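You operate a simulated robot arm through the tools that you are given. There is no shell and no other tool. Be economical: measure what you need, move in short steps, check, and stop when the job is done.

You run a simulated robot arm. Do the job below in one go: nothing can be reset, and whatever is moved stays where it is left.

JOB
Zero the counter and wind 4 metres of red cable firmly on to the white reel.
Fine: the brake stands at drag while you wind and at lock at the end.

Only the result counts: the job must be done as asked and must still hold three seconds after the hand-in. Knocking over, shifting, dropping, spilling or breaking anything else fails it.

ROBOT AND FRAMES
A 7-joint arm with a two-finger parallel gripper, fixed in place. Base frame: the origin is at the foot of the arm, x ahead of it, y to its left, z up; the work surface is at about z = 0.76. Readings come in m, degrees, newtons and seconds.
With the tool pointing down near the work surface it reaches from about 0.32 to 0.74 m from the base axis. Its first joint turns from -115.0 to 115.0 degrees. Payload 3.91 kg.
The tool frame sits at the grasp point between the pads (the TCP): z along the fingers, y along the line on which they close. The tips reach 0.03 m beyond it. The gripper opens to 0.11 m. The fingers are 0.02 m wide and 0.01 m thick; the gripper's body (0.048 by 0.112 m) begins 0.055 m behind the TCP.
Orientation is that of the tool frame in the base frame, as [roll, pitch, yaw] about the fixed x, y, z axes, in that order (R = Rz(yaw) Ry(pitch) Rx(roll)). With the fingers straight down and closing along the base's y, the tool's x points along the base's -x, its y along +y and its z along -z.

CONTROLS
- The arm moves only by the tool jog_arm. Its argument "moves" is one flat list of numbers, 7 for each row, row after row: the opening, from 0 (shut) to 1 (fully open), then the shift along the base's x, y, z in m, then the turn, a rotation vector about the base's x, y, z in degrees. In form: [claw, tx, ty, tz, rx, ry, rz, claw, tx, ty, tz, rx, ry, rz, ...]. A call has 1 to 12 rows; each row shifts and turns the commanded pose from where the row before left it. Rows are played at 5 a second. More than 0.05 m and 8.6 degrees between two rows, or a gripper value outside its range, and nothing of the call is played. A pose out of reach is approached as far as the arm can. The call stops where the force on the tool passes 50 N (or 10 N more than at its start, if that is more) or the arm is blocked; 0.2 s more then pass. Each finger travels about 0.108 m/s and halts on what it meets, pressing with about 28 N; the grip force reading is that of the motor and also rises with nothing between the fingers. The clock runs only during rows and for 0.2 s after the last one: add rows that do not move to give the fingers time. The reply holds the time, the measured pose of the TCP, the force on the tool along the base axes, the opening and the grip force, in the units named above and with some noise.
- Cameras (640 x 400 px; columns grow to the right, rows downward): "scene" is fixed at [0.2179, 0.501, 1.3543]; the picture's right is [-0.99, -0.15, 0.00], its down [-0.08, 0.51, -0.86] and it looks along [0.13, -0.85, -0.51] (base axes); focal length 315 px, centre (320, 200). "wrist" rides on the gripper at [0.072, 0.017, -0.103] in the tool frame; the picture's right is [-0.23, 0.97, 0.00], its down [-0.76, -0.18, -0.62] and it looks along [-0.61, -0.14, 0.78] (tool axes); focal length 222 px, centre (320, 200). There is no depth. A picture from a camera that has moved, and an enlarged one, comes with that camera's place and axes in the base frame and with its lens.
- camera(camera): a new picture of that camera. No time passes.
- raise_lower(by): slides the trunk up (or, below 0, down) by that many m; the arm rides with it, the base frame stays. It gives what a move gives, with no picture.
- enlarge(camera, box): a new picture of the part [left, top, right, bottom] of that camera's present view, enlarged. No time passes.
- sign_off(): hands the job in; it is judged then, once.

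Go step by step. Nothing tells you positions but the pictures and the camera data: compare them with the known pose of the tool, close in by small moves and look again before you grip or let go. The budget is 120 turns and 84 pictures, counting those below and the enlarged ones. Unless the task says otherwise, let go and move clear before handing in, and close with one line.

The tools are called by a JSON object that holds its "api" and its "payload". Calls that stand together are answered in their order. jog_arm: Moves the arm, as the interface text tells. Its arguments: {"type":"object","properties":{"moves":{"type":"array","items":{"type":"number"}}},"required":["moves"]} The other tools are called the same way: raise_lower (by) slides the trunk up or down; camera (camera) takes a picture; enlarge (camera, box) takes an enlarged picture of a part of a camera's view; sign_off () hands the job in.

At the start:

```text
clock: 0.0
tool_pos: [0.5905, -0.2754, 1.0839]
tool_rot: [180.0, 0.0, 180.0]
wrist_force: [-0.2, 0.2, 0.4]
opening: 0.1101
grasp_force: 0.0
trunk travel left (down, up): [-0.725, 0.265]
```

scene: 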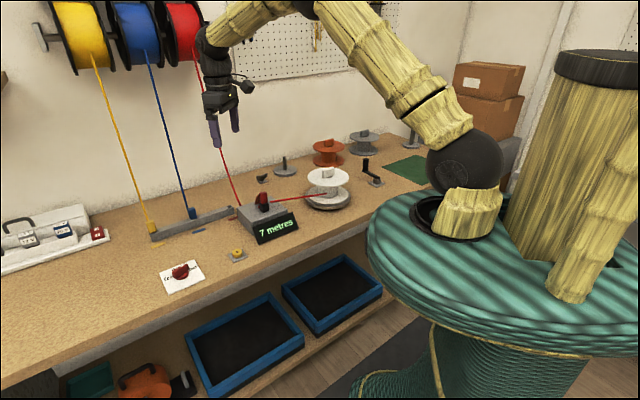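
wrist: 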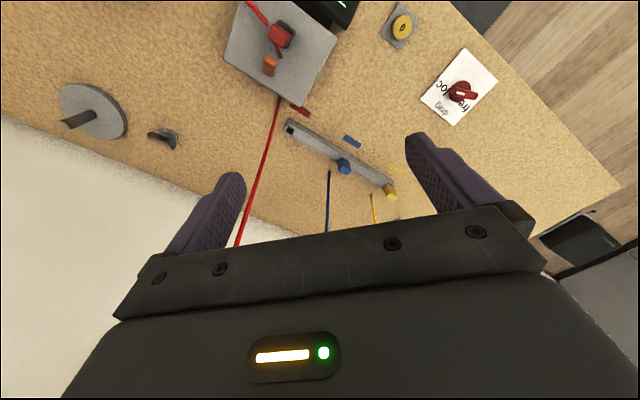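

I see a bench with spools, a counter reading "7 metres", a brake dial on a white plate, a yellow knob, a white reel on a turntable and a crank-like handle. I'll look closer before moving.

{"api": "enlarge", "payload": {"camera": "scene", "box": [220, 120, 420, 250]}}

{"api": "enlarge", "payload": {"camera": "scene", "box": [130, 180, 310, 300]}}

{"api": "enlarge", "payload": {"camera": "wrist", "box": [200, 0, 520, 200]}}

```text
3.08 times, centred on (320, 185) of scene
camera zoom: at [0.2179, 0.501, 1.3543], right [-0.99, -0.15, 0.0], down [-0.08, 0.51, -0.86], along [0.13, -0.85, -0.51], focal length 969 px, centre (320, 246)
```

zoom: 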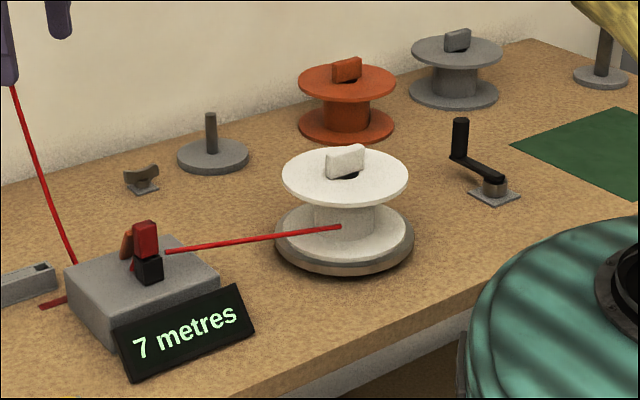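

```text
3.33 times, centred on (220, 240) of scene
camera zoom: at [0.2179, 0.501, 1.3543], right [-0.99, -0.15, 0.0], down [-0.08, 0.51, -0.86], along [0.13, -0.85, -0.51], focal length 1050 px, centre (653, 67)
```

zoom: 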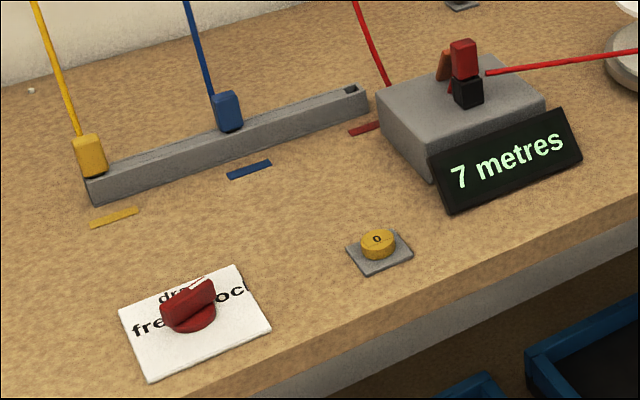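

```text
2.00 times, centred on (360, 100) of wrist
camera zoom: at [0.5193, -0.2584, 1.1885], right [0.23, 0.97, 0.0], down [0.76, -0.18, 0.62], along [0.61, -0.14, -0.78], focal length 444 px, centre (240, 400)
```

zoom: 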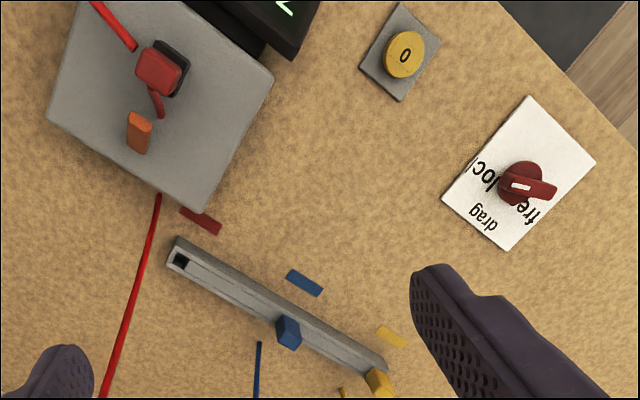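

The brake dial is near (0.66, -0.03), the zero button near (0.55, -0.14), the crank near (0.17, -0.63) and the white reel near (0.34, -0.50). I'll move to get a wrist view of the brake and button.

{"api": "jog_arm", "payload": {"moves": [1, -0.015, 0.04, -0.015, 0, 0, 0, 1, -0.015, 0.045, -0.015, 0, 0, 0, 1, -0.015, 0.045, -0.015, 0, 0, 0, 1, -0.015, 0.045, -0.015, 0, 0, 0, 1, -0.015, 0.045, -0.015, 0, 0, 0, 1, -0.015, 0.03, -0.015, 0, 0, 0, 0.4, 0, 0, 0, 0, 0, 0]}}

{"api": "camera", "payload": {"camera": "wrist"}}

```text
clock: 1.6
tool_pos: [0.5022, -0.0254, 0.9951]
tool_rot: [179.9, 0.1, -179.9]
wrist_force: [0.1, -0.2, 0.6]
opening: 0.0441
grasp_force: 0.0
trunk travel left (down, up): [-0.725, 0.265]
```

```text
78 pictures are left
camera wrist: at [0.4294, -0.0079, 1.0986], right [0.23, 0.97, 0.0], down [0.76, -0.18, 0.62], along [0.61, -0.14, -0.78], focal length 222 px, centre (320, 200)
```

wrist: 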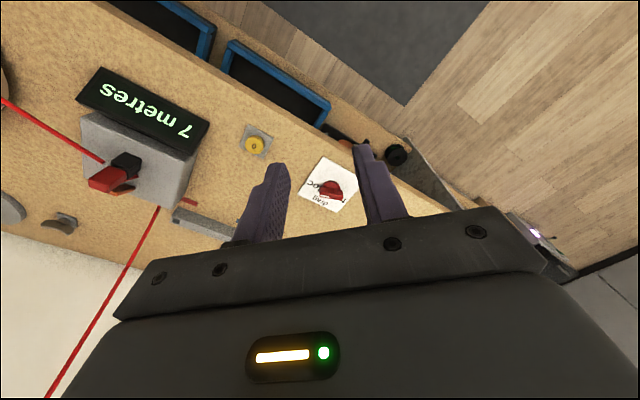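

{"api": "enlarge", "payload": {"camera": "wrist", "box": [230, 110, 390, 220]}}

{"api": "enlarge", "payload": {"camera": "wrist", "box": [0, 60, 220, 240]}}

```text
3.64 times, centred on (310, 165) of wrist
camera zoom: at [0.4294, -0.0079, 1.0986], right [0.23, 0.97, 0.0], down [0.76, -0.18, 0.62], along [0.61, -0.14, -0.78], focal length 808 px, centre (356, 327)
```

zoom: 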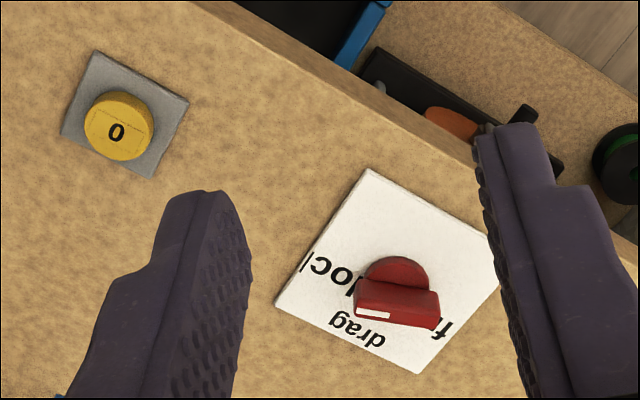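

```text
2.22 times, centred on (110, 150) of wrist
camera zoom: at [0.4294, -0.0079, 1.0986], right [0.23, 0.97, 0.0], down [0.76, -0.18, 0.62], along [0.61, -0.14, -0.78], focal length 494 px, centre (787, 311)
```

zoom: 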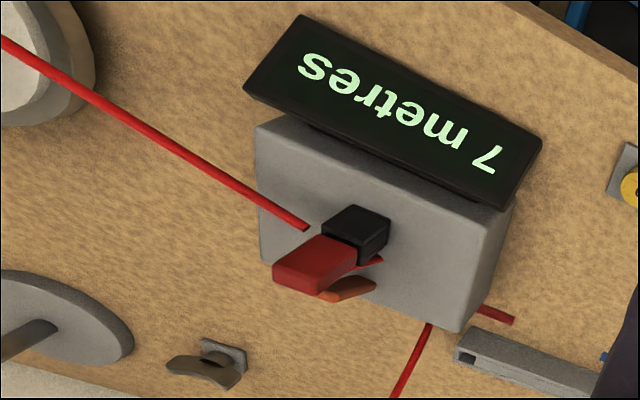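

The dial's white pointer appears to point at "lock" (about -122° in the base frame), with drag at about -45°. I'll move above the knob, align the fingers across the bar, and look again.

{"api": "jog_arm", "payload": {"moves": [0.6, 0.03, 0, -0.01, 0, 0, 8.5, 0.6, 0.03, 0, -0.01, 0, 0, 8.5, 0.6, 0.03, 0, -0.01, 0, 0, 8.5, 0.6, 0.03, 0, -0.01, 0, 0, 8.5, 0.6, 0.03, -0.005, -0.01, 0, 0, 8, 0.6, 0.012, -0.01, -0.02, 0, 0, 8, 0.6, 0, 0, -0.02, 0, 0, 8, 0.6, 0, 0, 0, 0, 0, 0]}}

{"api": "camera", "payload": {"camera": "wrist"}}

{"api": "enlarge", "payload": {"camera": "scene", "box": [130, 200, 270, 300]}}

```text
clock: 3.4
tool_pos: [0.6634, -0.0395, 0.9047]
tool_rot: [180.0, 0.0, -121.9]
wrist_force: [-0.1, -0.3, 0.3]
opening: 0.0661
grasp_force: 0.1
trunk travel left (down, up): [-0.725, 0.265]
```

```text
75 pictures are left
camera wrist: at [0.6112, -0.0928, 1.0087], right [-0.71, 0.71, 0.0], down [0.55, 0.55, 0.62], along [0.44, 0.44, -0.78], focal length 222 px, centre (320, 200)
```

wrist: 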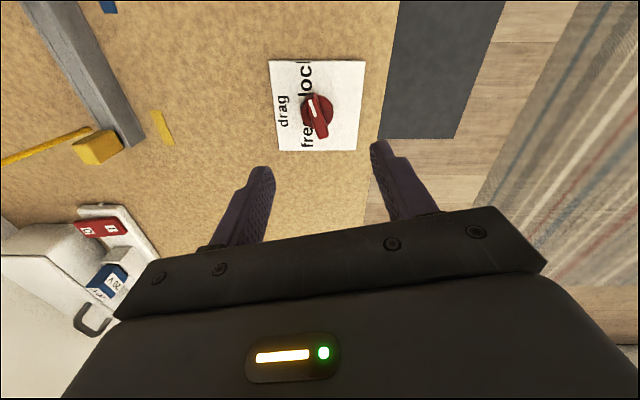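

```text
4.00 times, centred on (200, 250) of scene
camera zoom: at [0.2179, 0.501, 1.3543], right [-0.99, -0.15, 0.0], down [-0.08, 0.51, -0.86], along [0.13, -0.85, -0.51], focal length 1260 px, centre (800, 0)
```

zoom: 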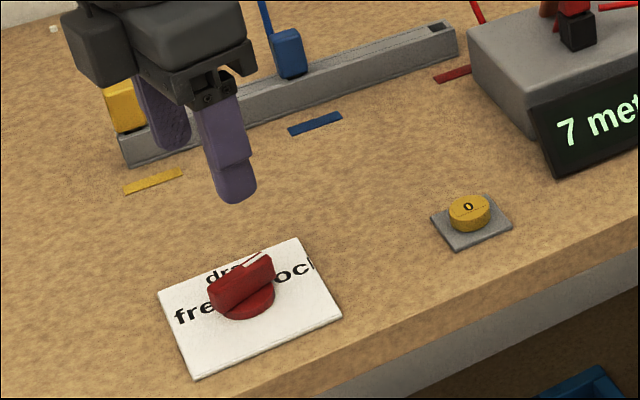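

{"api": "enlarge", "payload": {"camera": "wrist", "box": [250, 50, 390, 160]}}

```text
3.64 times, centred on (320, 105) of wrist
camera zoom: at [0.6112, -0.0928, 1.0087], right [-0.71, 0.71, 0.0], down [0.55, 0.55, 0.62], along [0.44, 0.44, -0.78], focal length 808 px, centre (320, 546)
```

zoom: 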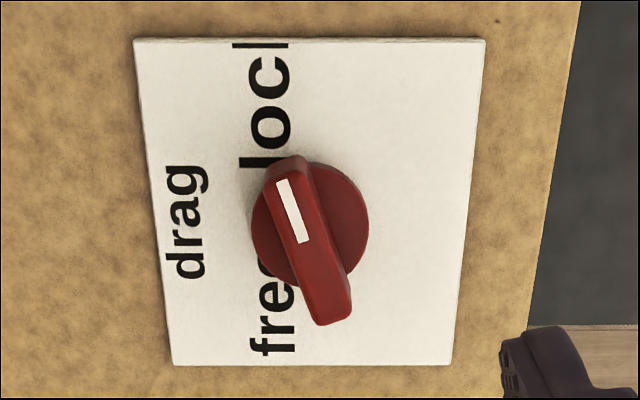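

The pointer is at lock, and drag lies about 72° counter-clockwise. I'll descend over the bar and close.

{"api": "jog_arm", "payload": {"moves": [0.6, 0, -0.003, -0.03, 0, 0, 4.6, 0.6, 0, 0, -0.03, 0, 0, 0, 0.6, 0, 0, -0.025, 0, 0, 0, 0.6, 0, 0, -0.011, 0, 0, 0, 0.3, 0, 0, 0, 0, 0, 0, 0, 0, 0, 0, 0, 0, 0, 0, 0, 0, 0, 0, 0, 0]}}

{"api": "enlarge", "payload": {"camera": "scene", "box": [130, 200, 270, 300]}}

```text
clock: 5.0
tool_pos: [0.6639, -0.0438, 0.8073]
tool_rot: [179.9, 0.0, -117.4]
wrist_force: [4.1, -3.2, -0.7]
opening: 0.0118
grasp_force: 45.0
trunk travel left (down, up): [-0.725, 0.265]
```

```text
4.00 times, centred on (200, 250) of scene
camera zoom: at [0.2179, 0.501, 1.3543], right [-0.99, -0.15, 0.0], down [-0.08, 0.51, -0.86], along [0.13, -0.85, -0.51], focal length 1260 px, centre (800, 0)
```

zoom: 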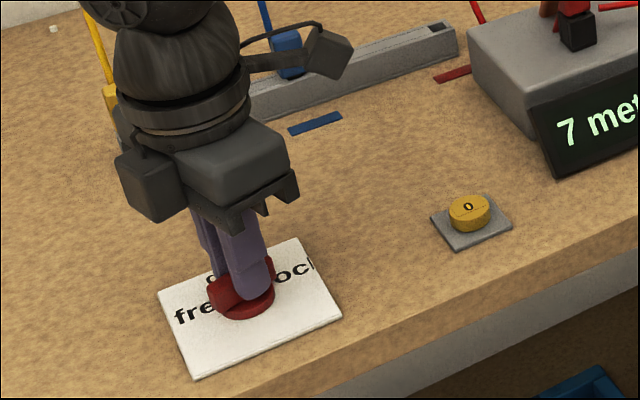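

The bar is held. I'll turn it 72° counter-clockwise.

{"api": "jog_arm", "payload": {"moves": [0, 0, 0, 0, 0, 0, 8, 0, 0, 0, 0, 0, 0, 8, 0, 0, 0, 0, 0, 0, 8, 0, 0, 0, 0, 0, 0, 8, 0, 0, 0, 0, 0, 0, 8, 0, 0, 0, 0, 0, 0, 8, 0, 0, 0, 0, 0, 0, 8, 0, 0, 0, 0, 0, 0, 8, 0, 0, 0, 0, 0, 0, 8, 0, 0, 0, 0, 0, 0, 0]}}

```text
clock: 7.2
tool_pos: [0.6655, -0.0434, 0.8082]
tool_rot: [179.9, 0.0, -45.3]
wrist_force: [23.4, -5.5, 4.6]
opening: 0.0116
grasp_force: 44.6
trunk travel left (down, up): [-0.725, 0.265]
```

Turned. I'll release, rise, and check the dial.

{"api": "jog_arm", "payload": {"moves": [0.3, 0, 0, 0, 0, 0, 0, 0.5, 0, 0, 0, 0, 0, 0, 0.5, 0, 0, 0.04, 0, 0, 0, 0.5, 0, 0, 0.04, 0, 0, 0, 0.5, 0, 0, 0.02, 0, 0, 0]}}

{"api": "enlarge", "payload": {"camera": "wrist", "box": [250, 50, 390, 160]}}

```text
clock: 8.4
tool_pos: [0.6643, -0.0435, 0.9083]
tool_rot: [180.0, 0.1, -45.5]
wrist_force: [0.5, -0.3, 0.3]
opening: 0.0549
grasp_force: 0.1
trunk travel left (down, up): [-0.725, 0.265]
```

```text
3.64 times, centred on (320, 105) of wrist
camera zoom: at [0.7034, -0.1067, 1.0122], right [-0.85, -0.52, 0.0], down [-0.41, 0.67, 0.62], along [-0.33, 0.53, -0.78], focal length 808 px, centre (320, 546)
```

zoom: 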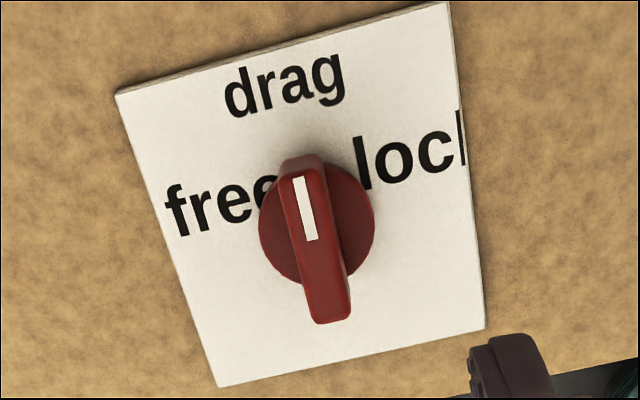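

The dial is at drag. Next is the zero button at (0.548, -0.136): close the fingers, hover over it and check.

{"api": "jog_arm", "payload": {"moves": [0.3, -0.04, -0.03, 0, 0, 0, 0, 0, -0.04, -0.03, 0, 0, 0, 0, 0, -0.036, -0.0325, -0.03, 0, 0, 0, 0, 0, 0, -0.03, 0, 0, 0, 0, 0, 0, 0, 0, 0, 0]}}

{"api": "enlarge", "payload": {"camera": "scene", "box": [170, 180, 310, 280]}}

{"api": "camera", "payload": {"camera": "wrist"}}

```text
refused: row 3 steps farther than a row can; nothing moved
```

```text
4.00 times, centred on (240, 230) of scene
camera zoom: at [0.2179, 0.501, 1.3543], right [-0.99, -0.15, 0.0], down [-0.08, 0.51, -0.86], along [0.13, -0.85, -0.51], focal length 1260 px, centre (640, 80)
```

zoom: 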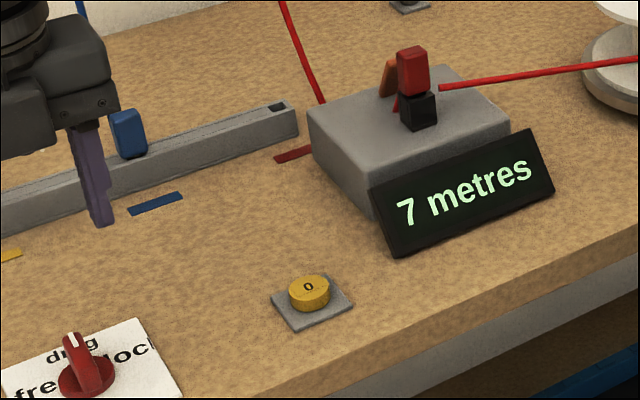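

```text
69 pictures are left
camera wrist: at [0.7034, -0.1067, 1.0122], right [-0.85, -0.52, 0.0], down [-0.41, 0.67, 0.62], along [-0.33, 0.53, -0.78], focal length 222 px, centre (320, 200)
```

wrist: 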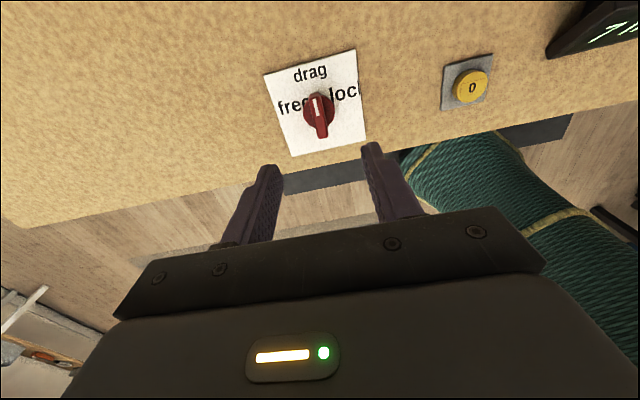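

{"api": "jog_arm", "payload": {"moves": [0.3, -0.038, -0.03, 0, 0, 0, 0, 0, -0.039, -0.031, 0, 0, 0, 0, 0, -0.039, -0.0315, 0, 0, 0, 0, 0, 0, 0, -0.03, 0, 0, 0, 0, 0, 0, -0.02, 0, 0, 0]}}

{"api": "enlarge", "payload": {"camera": "scene", "box": [170, 180, 310, 280]}}

{"api": "enlarge", "payload": {"camera": "scene", "box": [230, 170, 300, 220]}}

```text
refused: row 3 steps farther than a row can; nothing moved
```

```text
4.00 times, centred on (240, 230) of scene
camera zoom: at [0.2179, 0.501, 1.3543], right [-0.99, -0.15, 0.0], down [-0.08, 0.51, -0.86], along [0.13, -0.85, -0.51], focal length 1260 px, centre (640, 80)
```

zoom: 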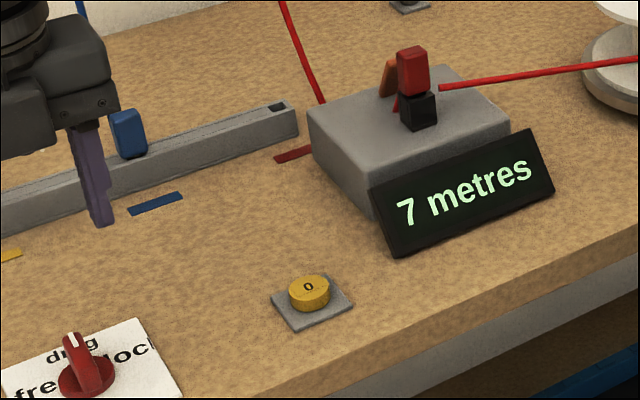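

```text
8.00 times, centred on (265, 195) of scene
camera zoom: at [0.2179, 0.501, 1.3543], right [-0.99, -0.15, 0.0], down [-0.08, 0.51, -0.86], along [0.13, -0.85, -0.51], focal length 2520 px, centre (760, 240)
```

zoom: 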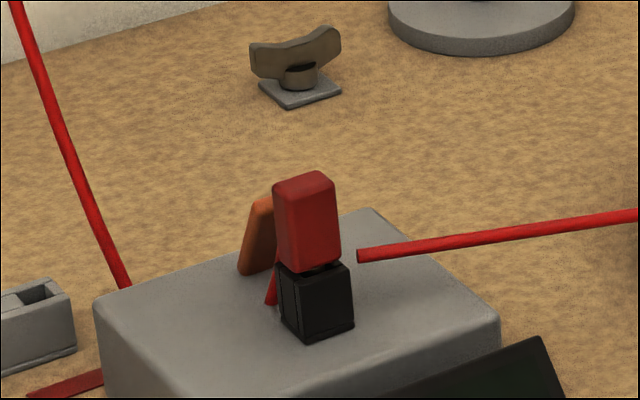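

{"api": "jog_arm", "payload": {"moves": [0.3, -0.036, -0.029, 0, 0, 0, 0, 0, -0.036, -0.029, 0, 0, 0, 0, 0, -0.036, -0.029, 0, 0, 0, 0, 0, -0.008, -0.0055, -0.03, 0, 0, 0, 0, 0, 0, -0.02, 0, 0, 0]}}

{"api": "enlarge", "payload": {"camera": "scene", "box": [170, 180, 310, 280]}}

```text
clock: 9.6
tool_pos: [0.5475, -0.1358, 0.8586]
tool_rot: [180.0, 0.0, -45.5]
wrist_force: [-0.2, 0.6, -0.3]
opening: 0.0
grasp_force: 28.0
trunk travel left (down, up): [-0.725, 0.265]
```

```text
4.00 times, centred on (240, 230) of scene
camera zoom: at [0.2179, 0.501, 1.3543], right [-0.99, -0.15, 0.0], down [-0.08, 0.51, -0.86], along [0.13, -0.85, -0.51], focal length 1260 px, centre (640, 80)
```

zoom: 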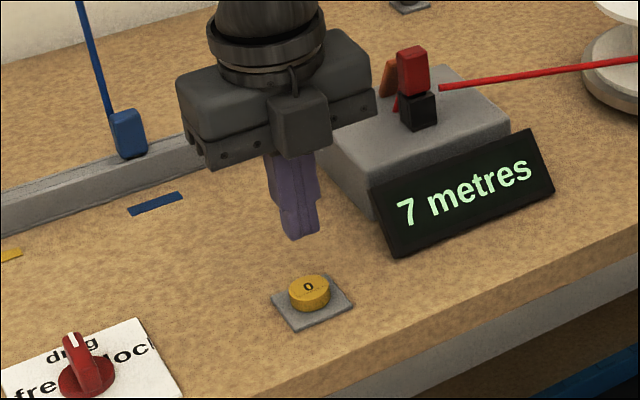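

{"api": "jog_arm", "payload": {"moves": [0, 0, 0, -0.02, 0, 0, 0, 0, 0, 0, -0.015, 0, 0, 0, 0, 0, 0, -0.008, 0, 0, 0, 0, 0, 0, -0.004, 0, 0, 0, 0, 0, 0, -0.004, 0, 0, 0, 0, 0, 0, -0.004, 0, 0, 0, 0, 0, 0, -0.004, 0, 0, 0]}}

{"api": "enlarge", "payload": {"camera": "scene", "box": [170, 180, 310, 280]}}

```text
clock: 11.2
tool_pos: [0.5476, -0.1354, 0.8005]
tool_rot: [-179.9, -0.1, -45.4]
wrist_force: [-0.4, -0.3, 11.6]
opening: 0.0002
grasp_force: 27.8
trunk travel left (down, up): [-0.725, 0.265]
```

```text
4.00 times, centred on (240, 230) of scene
camera zoom: at [0.2179, 0.501, 1.3543], right [-0.99, -0.15, 0.0], down [-0.08, 0.51, -0.86], along [0.13, -0.85, -0.51], focal length 1260 px, centre (640, 80)
```

zoom: 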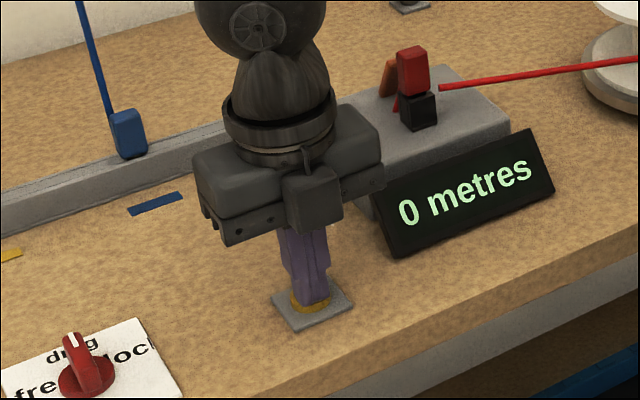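

The counter shows 0 metres. Now I'll rise and travel to a viewpoint near the crank and reel, unwinding the wrist on the way.

{"api": "jog_arm", "payload": {"moves": [0, 0, 0, 0.045, 0, 0, 0, 0, 0, 0, 0.045, 0, 0, -8.5, 0, 0, 0, 0.045, 0, 0, -8.5, 0, 0, 0, 0.045, 0, 0, -8.5, 0, -0.03, -0.02, 0.02, 0, 0, -8.5, 0, -0.03, -0.03, 0, 0, 0, -8.5, 0, -0.03, -0.03, 0, 0, 0, -8.5, 0, -0.03, -0.03, 0, 0, 0, -8.5, 0, -0.03, -0.03, 0, 0, 0, -8.5, 0, -0.03, -0.03, 0, 0, 0, -8.5, 0, -0.03, -0.03, 0, 0, 0, -8.5, 0, -0.03, -0.03, 0, 0, 0, -8.5]}}

{"api": "jog_arm", "payload": {"moves": [0, -0.01, -0.02, 0, 0, 0, -8.5, 0, -0.01, -0.02, 0, 0, 0, -8.5, 0, -0.01, -0.02, 0, 0, 0, -8.5, 0, -0.01, -0.02, 0, 0, 0, -8.5, 0, -0.01, -0.02, 0, 0, 0, -8.5, 0, -0.01, -0.02, 0, 0, 0, -8.5, 0, -0.01, -0.02, 0, 0, 0, -8.5, 0, -0.01, -0.02, 0, 0, 0, -8.5, 0, -0.01, -0.02, 0, 0, 0, -8.5, 0, 0, -0.02, 0, 0, 0, -8.5, 0, 0, 0, 0, 0, 0, -8.5, 0.5, 0, 0, 0, 0, 0, -8.5]}}

{"api": "camera", "payload": {"camera": "wrist"}}

{"api": "camera", "payload": {"camera": "scene"}}

```text
clock: 13.8
tool_pos: [0.3065, -0.3644, 0.9995]
tool_rot: [-180.0, 0.1, -139.1]
wrist_force: [0.0, 0.1, 0.3]
opening: 0.0
grasp_force: 28.2
trunk travel left (down, up): [-0.725, 0.265]
```

```text
clock: 16.4
tool_pos: [0.2172, -0.5655, 0.999]
tool_rot: [179.9, 0.0, 118.9]
wrist_force: [1.3, -0.8, 0.4]
opening: 0.0549
grasp_force: 0.0
trunk travel left (down, up): [-0.725, 0.265]
```

```text
64 pictures are left
camera wrist: at [0.1973, -0.4941, 1.1035], right [0.96, 0.27, 0.0], down [0.21, -0.75, 0.62], along [0.17, -0.6, -0.78], focal length 222 px, centre (320, 200)
```

wrist: 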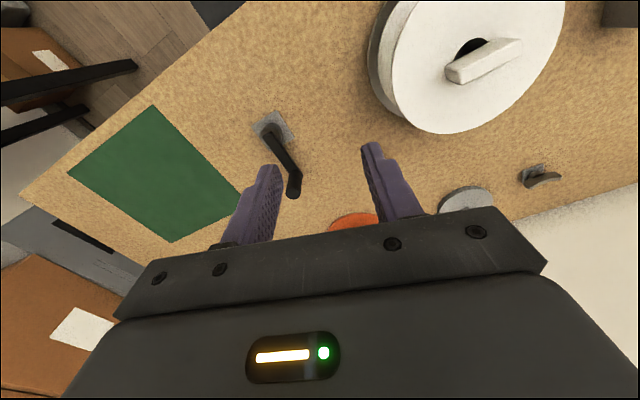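

```text
63 pictures are left
```

scene: 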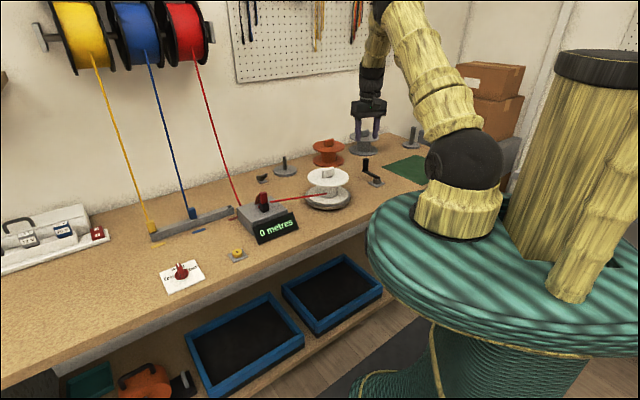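

{"api": "enlarge", "payload": {"camera": "wrist", "box": [220, 90, 380, 210]}}

{"api": "enlarge", "payload": {"camera": "scene", "box": [290, 120, 410, 220]}}

```text
3.33 times, centred on (300, 150) of wrist
camera zoom: at [0.1973, -0.4941, 1.1035], right [0.96, 0.27, 0.0], down [0.21, -0.75, 0.62], along [0.17, -0.6, -0.78], focal length 740 px, centre (387, 367)
```

zoom: 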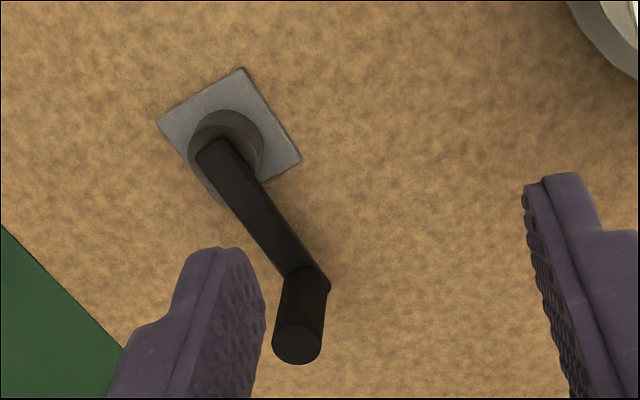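

```text
4.00 times, centred on (350, 170) of scene
camera zoom: at [0.2179, 0.501, 1.3543], right [-0.99, -0.15, 0.0], down [-0.08, 0.51, -0.86], along [0.13, -0.85, -0.51], focal length 1260 px, centre (200, 320)
```

zoom: 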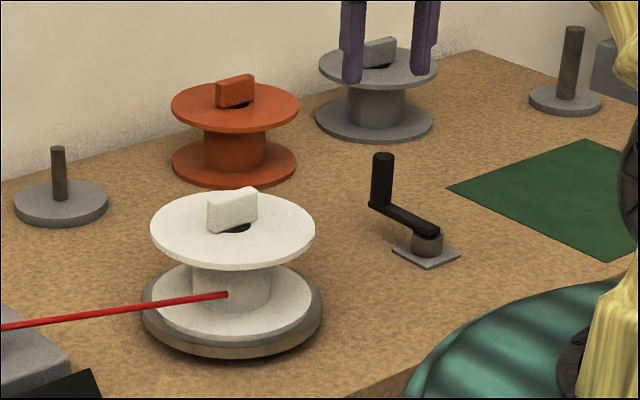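

The crank hub is at about (0.163, -0.636) and its handle at (0.212, -0.690), with its top at z≈0.848 and a radius of 0.072. I'll go above the handle and check alignment.

{"api": "jog_arm", "payload": {"moves": [0.5, -0.001, -0.042, 0, 0, 0, 0, 0.5, -0.002, -0.042, 0, 0, 0, 0, 0.5, -0.002, -0.04, -0.02, 0, 0, 0, 0.5, 0, 0, -0.04, 0, 0, 0, 0.5, 0, 0, -0.03, 0, 0, 0, 0.5, 0, 0, 0, 0, 0, 0]}}

{"api": "camera", "payload": {"camera": "wrist"}}

{"api": "enlarge", "payload": {"camera": "scene", "box": [290, 120, 410, 220]}}

```text
clock: 17.8
tool_pos: [0.2103, -0.6845, 0.9096]
tool_rot: [-179.9, 0.0, 119.2]
wrist_force: [0.0, 0.0, -0.5]
opening: 0.0552
grasp_force: 0.1
out of reach, approached as far as the arm can: row 3
trunk travel left (down, up): [-0.725, 0.265]
```

```text
60 pictures are left
camera wrist: at [0.1899, -0.6136, 1.0129], right [0.96, 0.27, 0.0], down [0.21, -0.75, 0.62], along [0.17, -0.6, -0.78], focal length 222 px, centre (320, 200)
```

wrist: 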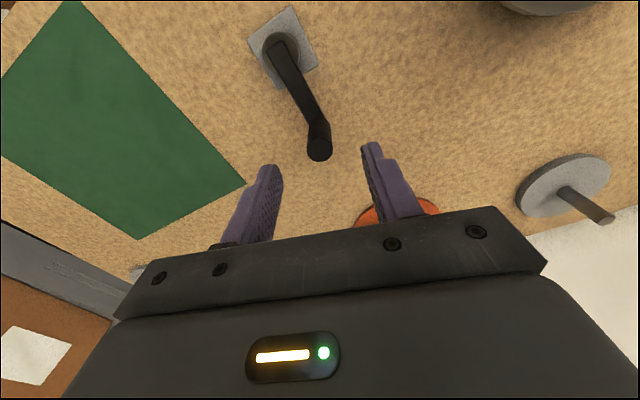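

```text
4.00 times, centred on (350, 170) of scene
camera zoom: at [0.2179, 0.501, 1.3543], right [-0.99, -0.15, 0.0], down [-0.08, 0.51, -0.86], along [0.13, -0.85, -0.51], focal length 1260 px, centre (200, 320)
```

zoom: 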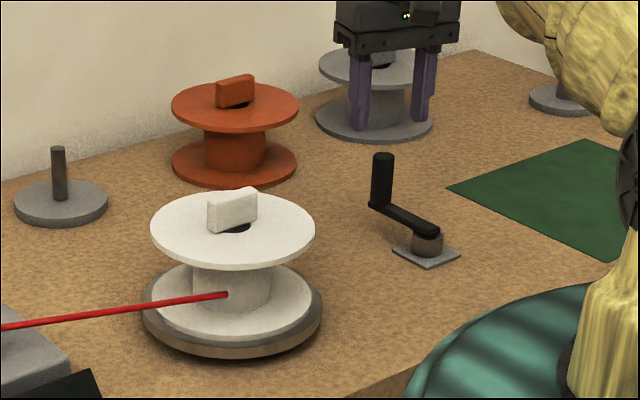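

{"api": "jog_arm", "payload": {"moves": [0.5, 0, 0, -0.03, 0, 0, 0, 0.5, 0, 0, -0.02, 0, 0, 0, 0.5, 0, 0, -0.012, 0, 0, 0, 0.5, 0, 0, 0, 0, 0, 0]}}

{"api": "enlarge", "payload": {"camera": "wrist", "box": [220, 60, 400, 200]}}

```text
clock: 18.8
tool_pos: [0.2097, -0.6839, 0.8471]
tool_rot: [179.9, 0.1, 119.1]
wrist_force: [1.1, 0.7, 0.3]
opening: 0.0548
grasp_force: 0.0
trunk travel left (down, up): [-0.725, 0.265]
```

```text
2.86 times, centred on (310, 130) of wrist
camera zoom: at [0.1902, -0.6109, 0.9511], right [0.96, 0.27, 0.0], down [0.21, -0.75, 0.62], along [0.17, -0.6, -0.78], focal length 635 px, centre (349, 400)
```

zoom: 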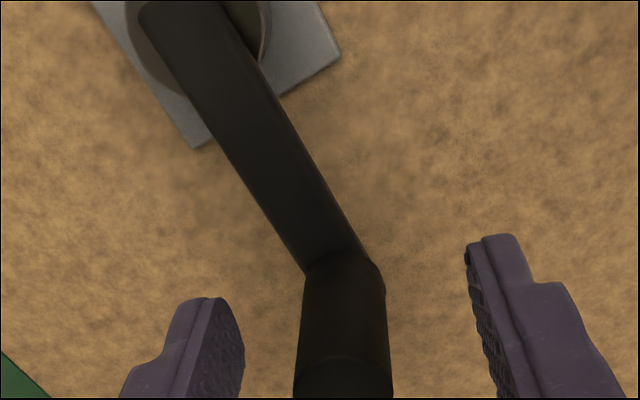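

The handle lies between the fingers. I'll centre slightly and close.

{"api": "jog_arm", "payload": {"moves": [0.5, 0.002, -0.005, -0.002, 0, 0, 0, 0.25, 0, 0, 0, 0, 0, 0, 0, 0, 0, 0, 0, 0, 0, 0, 0, 0, 0, 0, 0, 0]}}

{"api": "enlarge", "payload": {"camera": "scene", "box": [290, 120, 410, 220]}}

```text
clock: 19.8
tool_pos: [0.2105, -0.6825, 0.8464]
tool_rot: [-179.9, 0.0, 119.1]
wrist_force: [-3.7, 2.9, -0.4]
opening: 0.02
grasp_force: 45.3
out of reach, approached as far as the arm can: row 1
trunk travel left (down, up): [-0.725, 0.265]
```

```text
4.00 times, centred on (350, 170) of scene
camera zoom: at [0.2179, 0.501, 1.3543], right [-0.99, -0.15, 0.0], down [-0.08, 0.51, -0.86], along [0.13, -0.85, -0.51], focal length 1260 px, centre (200, 320)
```

zoom: 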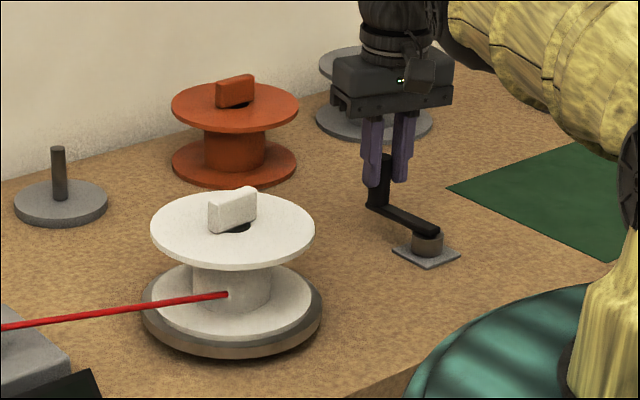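

The grip is at the edge of reach with a vertical tool. I'll let go, rise, turn the closing line tangential and tilt the fingers about 20° outward to gain reach, then regrip.

{"api": "jog_arm", "payload": {"moves": [0.3, 0, 0, 0, 0, 0, 0, 0.5, 0, 0, 0, 0, 0, 0, 0.5, 0, 0, 0.035, 0, 0, 0, 0.5, 0, 0, 0.035, 0, 0, 0, 0.5, 0, 0.01, 0, 0, 0, -6, 0.5, 0, 0.01, 0, 0, 0, -6, 0.5, 0, 0, 0, -6.38, -1.93, 0, 0.5, 0, 0, 0, -6.38, -1.93, 0, 0.5, 0, 0, 0, -6.38, -1.93, 0, 0.5, 0, 0, 0, 0, 0, 0]}}

{"api": "camera", "payload": {"camera": "wrist"}}

```text
clock: 22.0
tool_pos: [0.2108, -0.6624, 0.9177]
tool_rot: [-180.0, 20.1, 107.1]
wrist_force: [0.6, -1.1, 0.3]
opening: 0.055
grasp_force: 0.0
trunk travel left (down, up): [-0.725, 0.265]
```

```text
56 pictures are left
camera wrist: at [0.1968, -0.5585, 0.9902], right [0.99, 0.08, 0.08], down [-0.02, -0.53, 0.85], along [0.11, -0.84, -0.53], focal length 222 px, centre (320, 200)
```

wrist: 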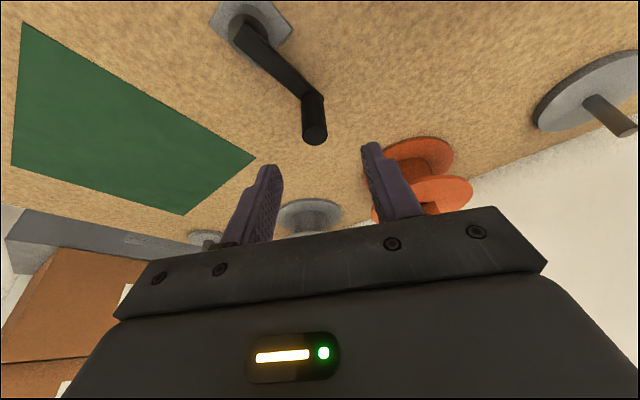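

{"api": "jog_arm", "payload": {"moves": [0.5, 0.002, -0.0225, 0, 0, 0, 0, 0.5, 0, 0, -0.03, 0, 0, 0, 0.5, 0, 0, -0.025, 0, 0, 0, 0.5, 0, 0, -0.013, 0, 0, 0, 0.25, 0, 0, 0, 0, 0, 0, 0, 0, 0, 0, 0, 0, 0, 0, 0, 0, 0, 0, 0, 0]}}

{"api": "enlarge", "payload": {"camera": "scene", "box": [290, 120, 410, 220]}}

{"api": "enlarge", "payload": {"camera": "wrist", "box": [220, 60, 420, 220]}}

```text
clock: 23.6
tool_pos: [0.2115, -0.6857, 0.8485]
tool_rot: [180.0, 20.0, 107.1]
wrist_force: [-1.3, -0.3, -1.3]
opening: 0.0202
grasp_force: 45.2
trunk travel left (down, up): [-0.725, 0.265]
```

```text
4.00 times, centred on (350, 170) of scene
camera zoom: at [0.2179, 0.501, 1.3543], right [-0.99, -0.15, 0.0], down [-0.08, 0.51, -0.86], along [0.13, -0.85, -0.51], focal length 1260 px, centre (200, 320)
```

zoom: 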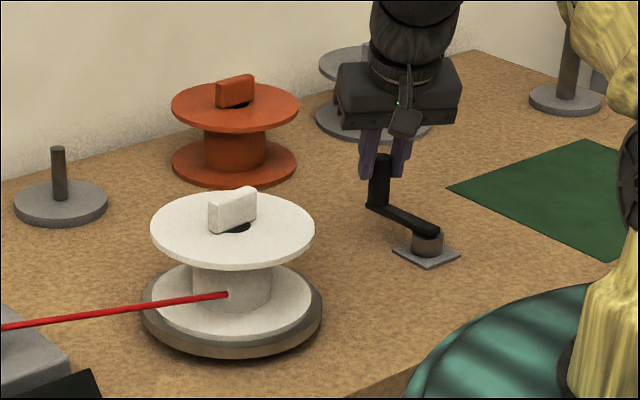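

```text
2.50 times, centred on (320, 140) of wrist
camera zoom: at [0.199, -0.5807, 0.9218], right [0.99, 0.08, 0.08], down [-0.02, -0.53, 0.85], along [0.11, -0.84, -0.53], focal length 555 px, centre (320, 350)
```

zoom: 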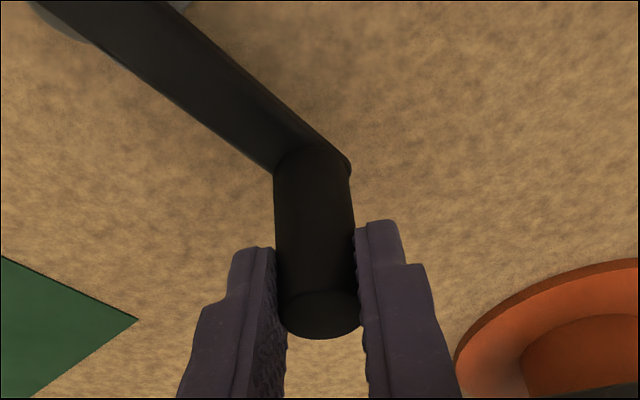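

Good grip. I'll seat it 10 mm lower, then try the first part of a counter-clockwise turn.

{"api": "jog_arm", "payload": {"moves": [0.3, 0, 0, 0, 0, 0, 0, 0.3, 0, 0, -0.01, 0, 0, 0, 0, 0, 0, 0, 0, 0, 0, 0, 0, 0, 0, 0, 0, 0, 0, 0.0111, 0.0145, 0, 0, 0, 0, 0, 0.007, 0.0169, 0, 0, 0, 0, 0, 0.0024, 0.0181, 0, 0, 0, 0]}}

{"api": "camera", "payload": {"camera": "scene"}}

```text
clock: 25.2
tool_pos: [0.2296, -0.6356, 0.8392]
tool_rot: [-180.0, 20.0, 107.0]
wrist_force: [-9.7, -0.8, -1.7]
opening: 0.0204
grasp_force: 44.9
trunk travel left (down, up): [-0.725, 0.265]
```

```text
53 pictures are left
```

scene: 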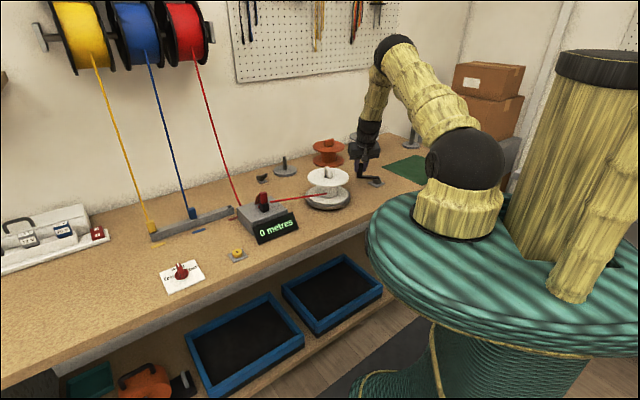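

{"api": "enlarge", "payload": {"camera": "scene", "box": [230, 120, 410, 250]}}

```text
3.08 times, centred on (320, 185) of scene
camera zoom: at [0.2179, 0.501, 1.3543], right [-0.99, -0.15, 0.0], down [-0.08, 0.51, -0.86], along [0.13, -0.85, -0.51], focal length 969 px, centre (320, 246)
```

zoom: 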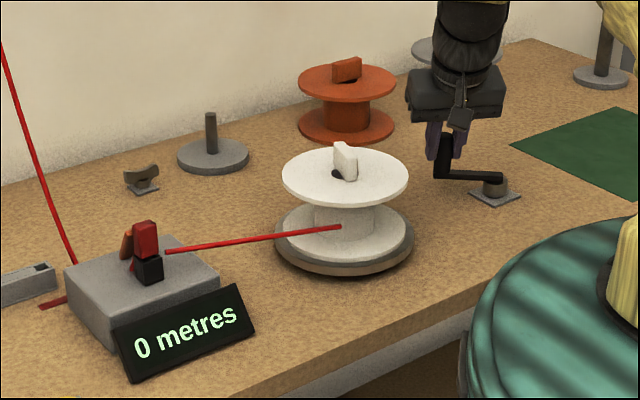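

The crank drives the white reel, and its tab turned with the crank. I'll continue with half a turn counter-clockwise, then check the counter and forces.

{"api": "jog_arm", "payload": {"moves": [0, -0.0094, 0.035, 0, 0, 0, 0, 0, -0.0256, 0.0256, 0, 0, 0, 0, 0, -0.035, 0.0094, 0, 0, 0, 0]}}

{"api": "jog_arm", "payload": {"moves": [0, -0.035, -0.0094, 0, 0, 0, 0, 0, -0.0256, -0.0256, 0, 0, 0, 0, 0, -0.0094, -0.035, 0, 0, 0, 0]}}

{"api": "enlarge", "payload": {"camera": "scene", "box": [230, 120, 410, 250]}}

```text
clock: 26.0
tool_pos: [0.1631, -0.5663, 0.8396]
tool_rot: [-180.0, 20.0, 106.8]
wrist_force: [-2.0, -13.3, -6.9]
opening: 0.02
grasp_force: 44.7
trunk travel left (down, up): [-0.725, 0.265]
```

```text
clock: 26.8
tool_pos: [0.0912, -0.6372, 0.8396]
tool_rot: [-179.9, 20.1, 107.0]
wrist_force: [-4.5, -2.3, -5.6]
opening: 0.0204
grasp_force: 44.5
trunk travel left (down, up): [-0.725, 0.265]
```

```text
3.08 times, centred on (320, 185) of scene
camera zoom: at [0.2179, 0.501, 1.3543], right [-0.99, -0.15, 0.0], down [-0.08, 0.51, -0.86], along [0.13, -0.85, -0.51], focal length 969 px, centre (320, 246)
```

zoom: 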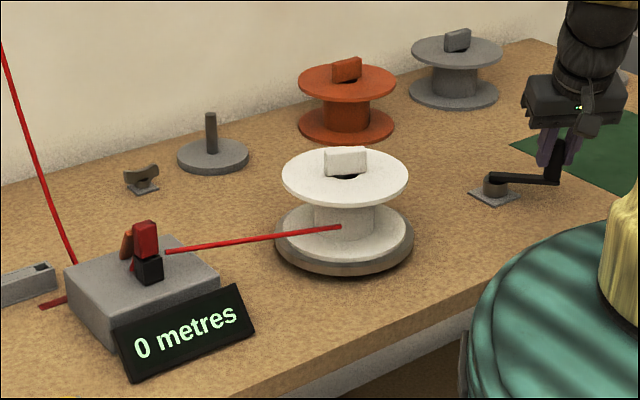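

Half a turn went smoothly. I'll do a full turn and read the counter.

{"api": "jog_arm", "payload": {"moves": [0, 0.0094, -0.035, 0, 0, 0, 0, 0, 0.0256, -0.0256, 0, 0, 0, 0, 0, 0.035, -0.0094, 0, 0, 0, 0, 0, 0.035, 0.0094, 0, 0, 0, 0, 0, 0.0256, 0.0256, 0, 0, 0, 0, 0, 0.0094, 0.035, 0, 0, 0, 0, 0, -0.0094, 0.035, 0, 0, 0, 0, 0, -0.0256, 0.0256, 0, 0, 0, 0, 0, -0.035, 0.0094, 0, 0, 0, 0, 0, -0.035, -0.0094, 0, 0, 0, 0, 0, -0.0256, -0.0256, 0, 0, 0, 0, 0, -0.0094, -0.035, 0, 0, 0, 0]}}

{"api": "enlarge", "payload": {"camera": "scene", "box": [230, 120, 410, 250]}}

```text
clock: 29.4
tool_pos: [0.0903, -0.6367, 0.8394]
tool_rot: [-179.9, 19.9, 106.9]
wrist_force: [-7.7, -3.8, -2.0]
opening: 0.0198
grasp_force: 44.8
trunk travel left (down, up): [-0.725, 0.265]
```

```text
3.08 times, centred on (320, 185) of scene
camera zoom: at [0.2179, 0.501, 1.3543], right [-0.99, -0.15, 0.0], down [-0.08, 0.51, -0.86], along [0.13, -0.85, -0.51], focal length 969 px, centre (320, 246)
```

zoom: 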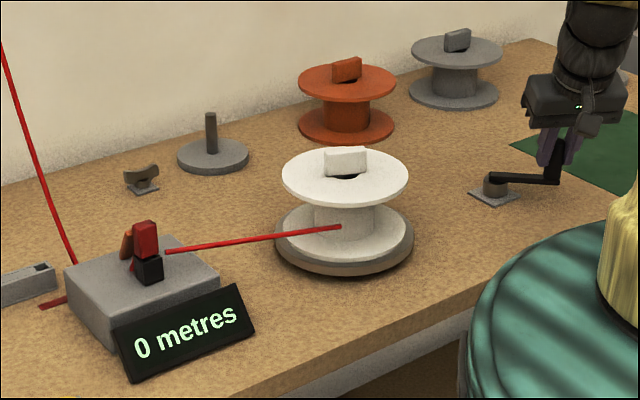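

{"api": "enlarge", "payload": {"camera": "scene", "box": [290, 160, 360, 215]}}

{"api": "enlarge", "payload": {"camera": "scene", "box": [230, 180, 300, 230]}}

```text
7.27 times, centred on (325, 188) of scene
camera zoom: at [0.2179, 0.501, 1.3543], right [-0.99, -0.15, 0.0], down [-0.08, 0.51, -0.86], along [0.13, -0.85, -0.51], focal length 2291 px, centre (284, 291)
```

zoom: 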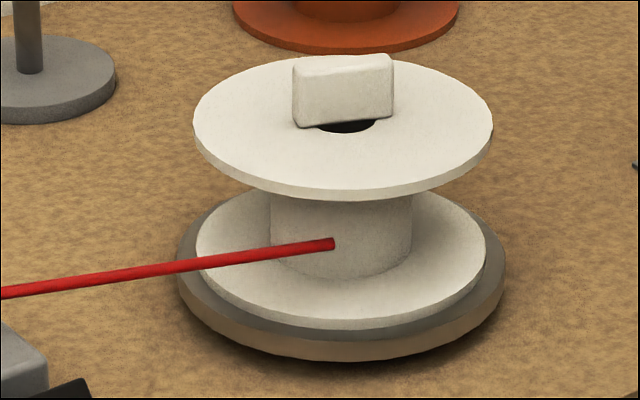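

```text
8.00 times, centred on (265, 205) of scene
camera zoom: at [0.2179, 0.501, 1.3543], right [-0.99, -0.15, 0.0], down [-0.08, 0.51, -0.86], along [0.13, -0.85, -0.51], focal length 2520 px, centre (760, 160)
```

zoom: 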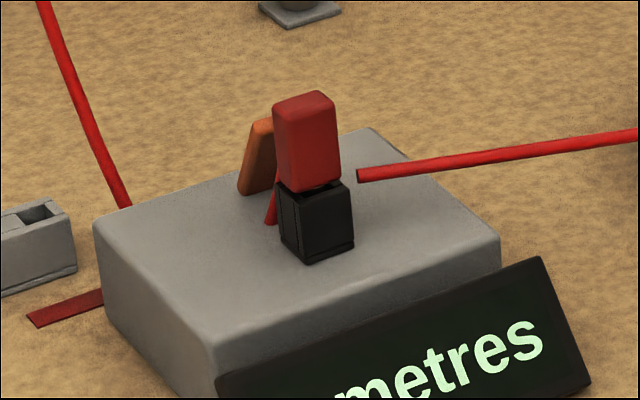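

No count after about 1.6 crank turns, so I need to know which way the reel turns relative to the crank. I'll take a small step and look at the tab.

{"api": "jog_arm", "payload": {"moves": [0, 0.0042, -0.0239, 0, 0, 0, 0, 0, 0, 0, 0, 0, 0, 0]}}

{"api": "enlarge", "payload": {"camera": "scene", "box": [230, 150, 360, 230]}}

```text
clock: 30.0
tool_pos: [0.0952, -0.661, 0.8396]
tool_rot: [-179.9, 20.1, 107.1]
wrist_force: [-11.5, -4.5, -1.9]
opening: 0.0198
grasp_force: 45.1
trunk travel left (down, up): [-0.725, 0.265]
```

```text
4.92 times, centred on (295, 190) of scene
camera zoom: at [0.2179, 0.501, 1.3543], right [-0.99, -0.15, 0.0], down [-0.08, 0.51, -0.86], along [0.13, -0.85, -0.51], focal length 1551 px, centre (443, 249)
```

zoom: 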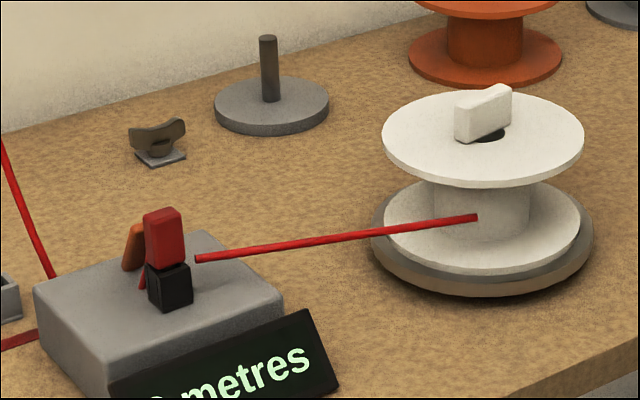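

The reel turns counter-clockwise at about 1.5 times the crank and the cable meets it on the near side, so this direction winds; the counter probably just shows whole metres. I'll continue to the 0° position and check.

{"api": "jog_arm", "payload": {"moves": [0, 0.0052, -0.0111, 0, 0, 0, 0, 0, 0.0256, -0.0256, 0, 0, 0, 0, 0, 0.035, -0.0094, 0, 0, 0, 0, 0, 0.035, 0.0094, 0, 0, 0, 0, 0, 0.0256, 0.0256, 0, 0, 0, 0, 0, 0.0094, 0.035, 0, 0, 0, 0]}}

{"api": "enlarge", "payload": {"camera": "scene", "box": [230, 150, 360, 250]}}

```text
clock: 31.4
tool_pos: [0.2302, -0.6344, 0.8388]
tool_rot: [-179.9, 19.8, 107.0]
wrist_force: [-8.6, 2.3, -1.0]
opening: 0.0198
grasp_force: 45.5
trunk travel left (down, up): [-0.725, 0.265]
```

```text
4.00 times, centred on (295, 200) of scene
camera zoom: at [0.2179, 0.501, 1.3543], right [-0.99, -0.15, 0.0], down [-0.08, 0.51, -0.86], along [0.13, -0.85, -0.51], focal length 1260 px, centre (420, 200)
```

zoom: 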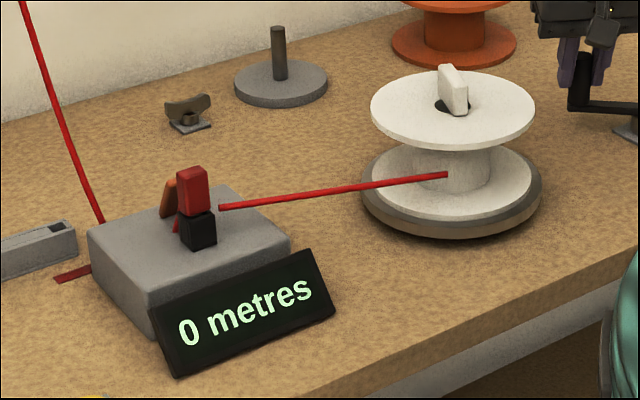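

{"api": "jog_arm", "payload": {"moves": [0, -0.0094, 0.035, 0, 0, 0, 0, 0, -0.0256, 0.0256, 0, 0, 0, 0, 0, -0.035, 0.0094, 0, 0, 0, 0, 0, -0.035, -0.0094, 0, 0, 0, 0, 0, -0.0256, -0.0256, 0, 0, 0, 0, 0, -0.0094, -0.035, 0, 0, 0, 0, 0, 0.0094, -0.035, 0, 0, 0, 0, 0, 0.0256, -0.0256, 0, 0, 0, 0, 0, 0.035, -0.0094, 0, 0, 0, 0, 0, 0.035, 0.0094, 0, 0, 0, 0, 0, 0.0256, 0.0256, 0, 0, 0, 0, 0, 0.0094, 0.035, 0, 0, 0, 0]}}

{"api": "enlarge", "payload": {"camera": "scene", "box": [230, 150, 360, 250]}}

```text
clock: 34.0
tool_pos: [0.2292, -0.6344, 0.8405]
tool_rot: [-179.9, 19.9, 107.1]
wrist_force: [-7.5, 1.5, 6.7]
opening: 0.0199
grasp_force: 45.3
trunk travel left (down, up): [-0.725, 0.265]
```

```text
4.00 times, centred on (295, 200) of scene
camera zoom: at [0.2179, 0.501, 1.3543], right [-0.99, -0.15, 0.0], down [-0.08, 0.51, -0.86], along [0.13, -0.85, -0.51], focal length 1260 px, centre (420, 200)
```

zoom: 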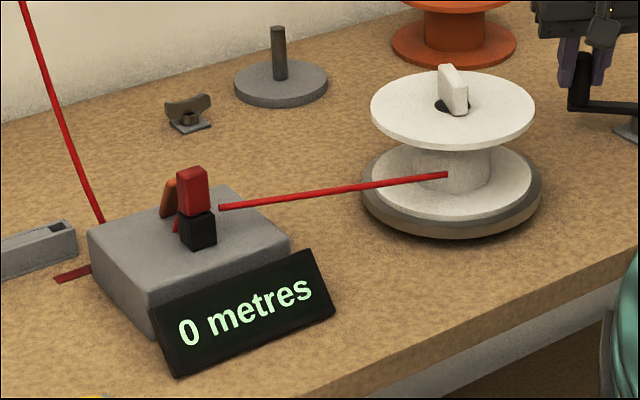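

Still no count after about 3 crank turns, so something isn't engaged. I'll let go of the crank and look closely at the counter box and its orange and red levers.

{"api": "jog_arm", "payload": {"moves": [0.3, 0, 0, 0, 0, 0, 0, 0.5, 0, 0, 0, 0, 0, 0, 0.5, 0, 0, 0.045, 0, 0, 0, 0.5, 0, 0, 0.045, 0, 0, 0, 0.5, 0, 0, 0.03, 0, 0, 0]}}

{"api": "jog_arm", "payload": {"moves": [0.5, 0.0227, 0.0394, 0, 0, 0, 0, 0.5, 0.0227, 0.0394, 0, 0, 0, 0, 0.5, 0.0227, 0.0394, 0, 0, 0, 0, 0.5, 0.0227, 0.0394, 0, 0, 0, 0, 0.5, 0.0227, 0.0394, 0, 0, 0, 0, 0.5, 0.0227, 0.0394, 0, 0, 0, 0, 0.5, 0.0227, 0.0394, 0, 0, 0, 0, 0.5, 0.0227, 0.0394, 0, 0, 0, 0, 0.5, 0.0227, 0.0394, 0, 0, 0, 0, 0.5, 0.0227, 0.0394, 0, 0, 0, 0, 0.5, 0.0227, 0.0394, 0, 0, 0, 0]}}

{"api": "camera", "payload": {"camera": "wrist"}}

```text
clock: 35.2
tool_pos: [0.2322, -0.6363, 0.9589]
tool_rot: [-179.9, 20.1, 107.1]
wrist_force: [-0.4, 0.4, 0.7]
opening: 0.055
grasp_force: 0.1
trunk travel left (down, up): [-0.725, 0.265]
```

```text
clock: 37.6
tool_pos: [0.4812, -0.2011, 0.9585]
tool_rot: [-180.0, 20.2, 107.0]
wrist_force: [0.7, 0.2, 0.1]
opening: 0.055
grasp_force: 0.0
trunk travel left (down, up): [-0.725, 0.265]
```

```text
44 pictures are left
camera wrist: at [0.4676, -0.097, 1.0313], right [0.99, 0.08, 0.08], down [-0.02, -0.53, 0.85], along [0.11, -0.84, -0.53], focal length 222 px, centre (320, 200)
```

wrist: 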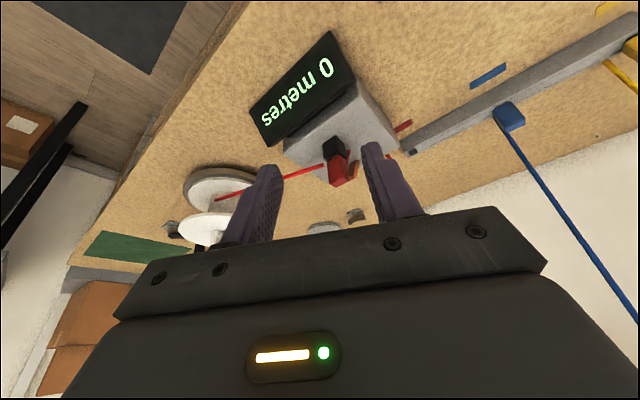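

{"api": "enlarge", "payload": {"camera": "wrist", "box": [290, 100, 410, 200]}}

```text
4.00 times, centred on (350, 150) of wrist
camera zoom: at [0.4676, -0.097, 1.0313], right [0.99, 0.08, 0.08], down [-0.02, -0.53, 0.85], along [0.11, -0.84, -0.53], focal length 888 px, centre (200, 400)
```

zoom: 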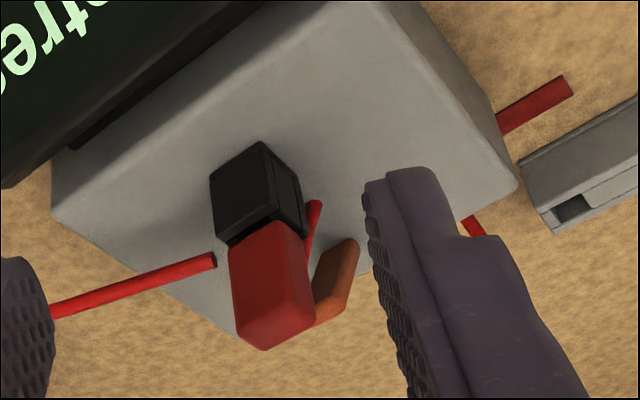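

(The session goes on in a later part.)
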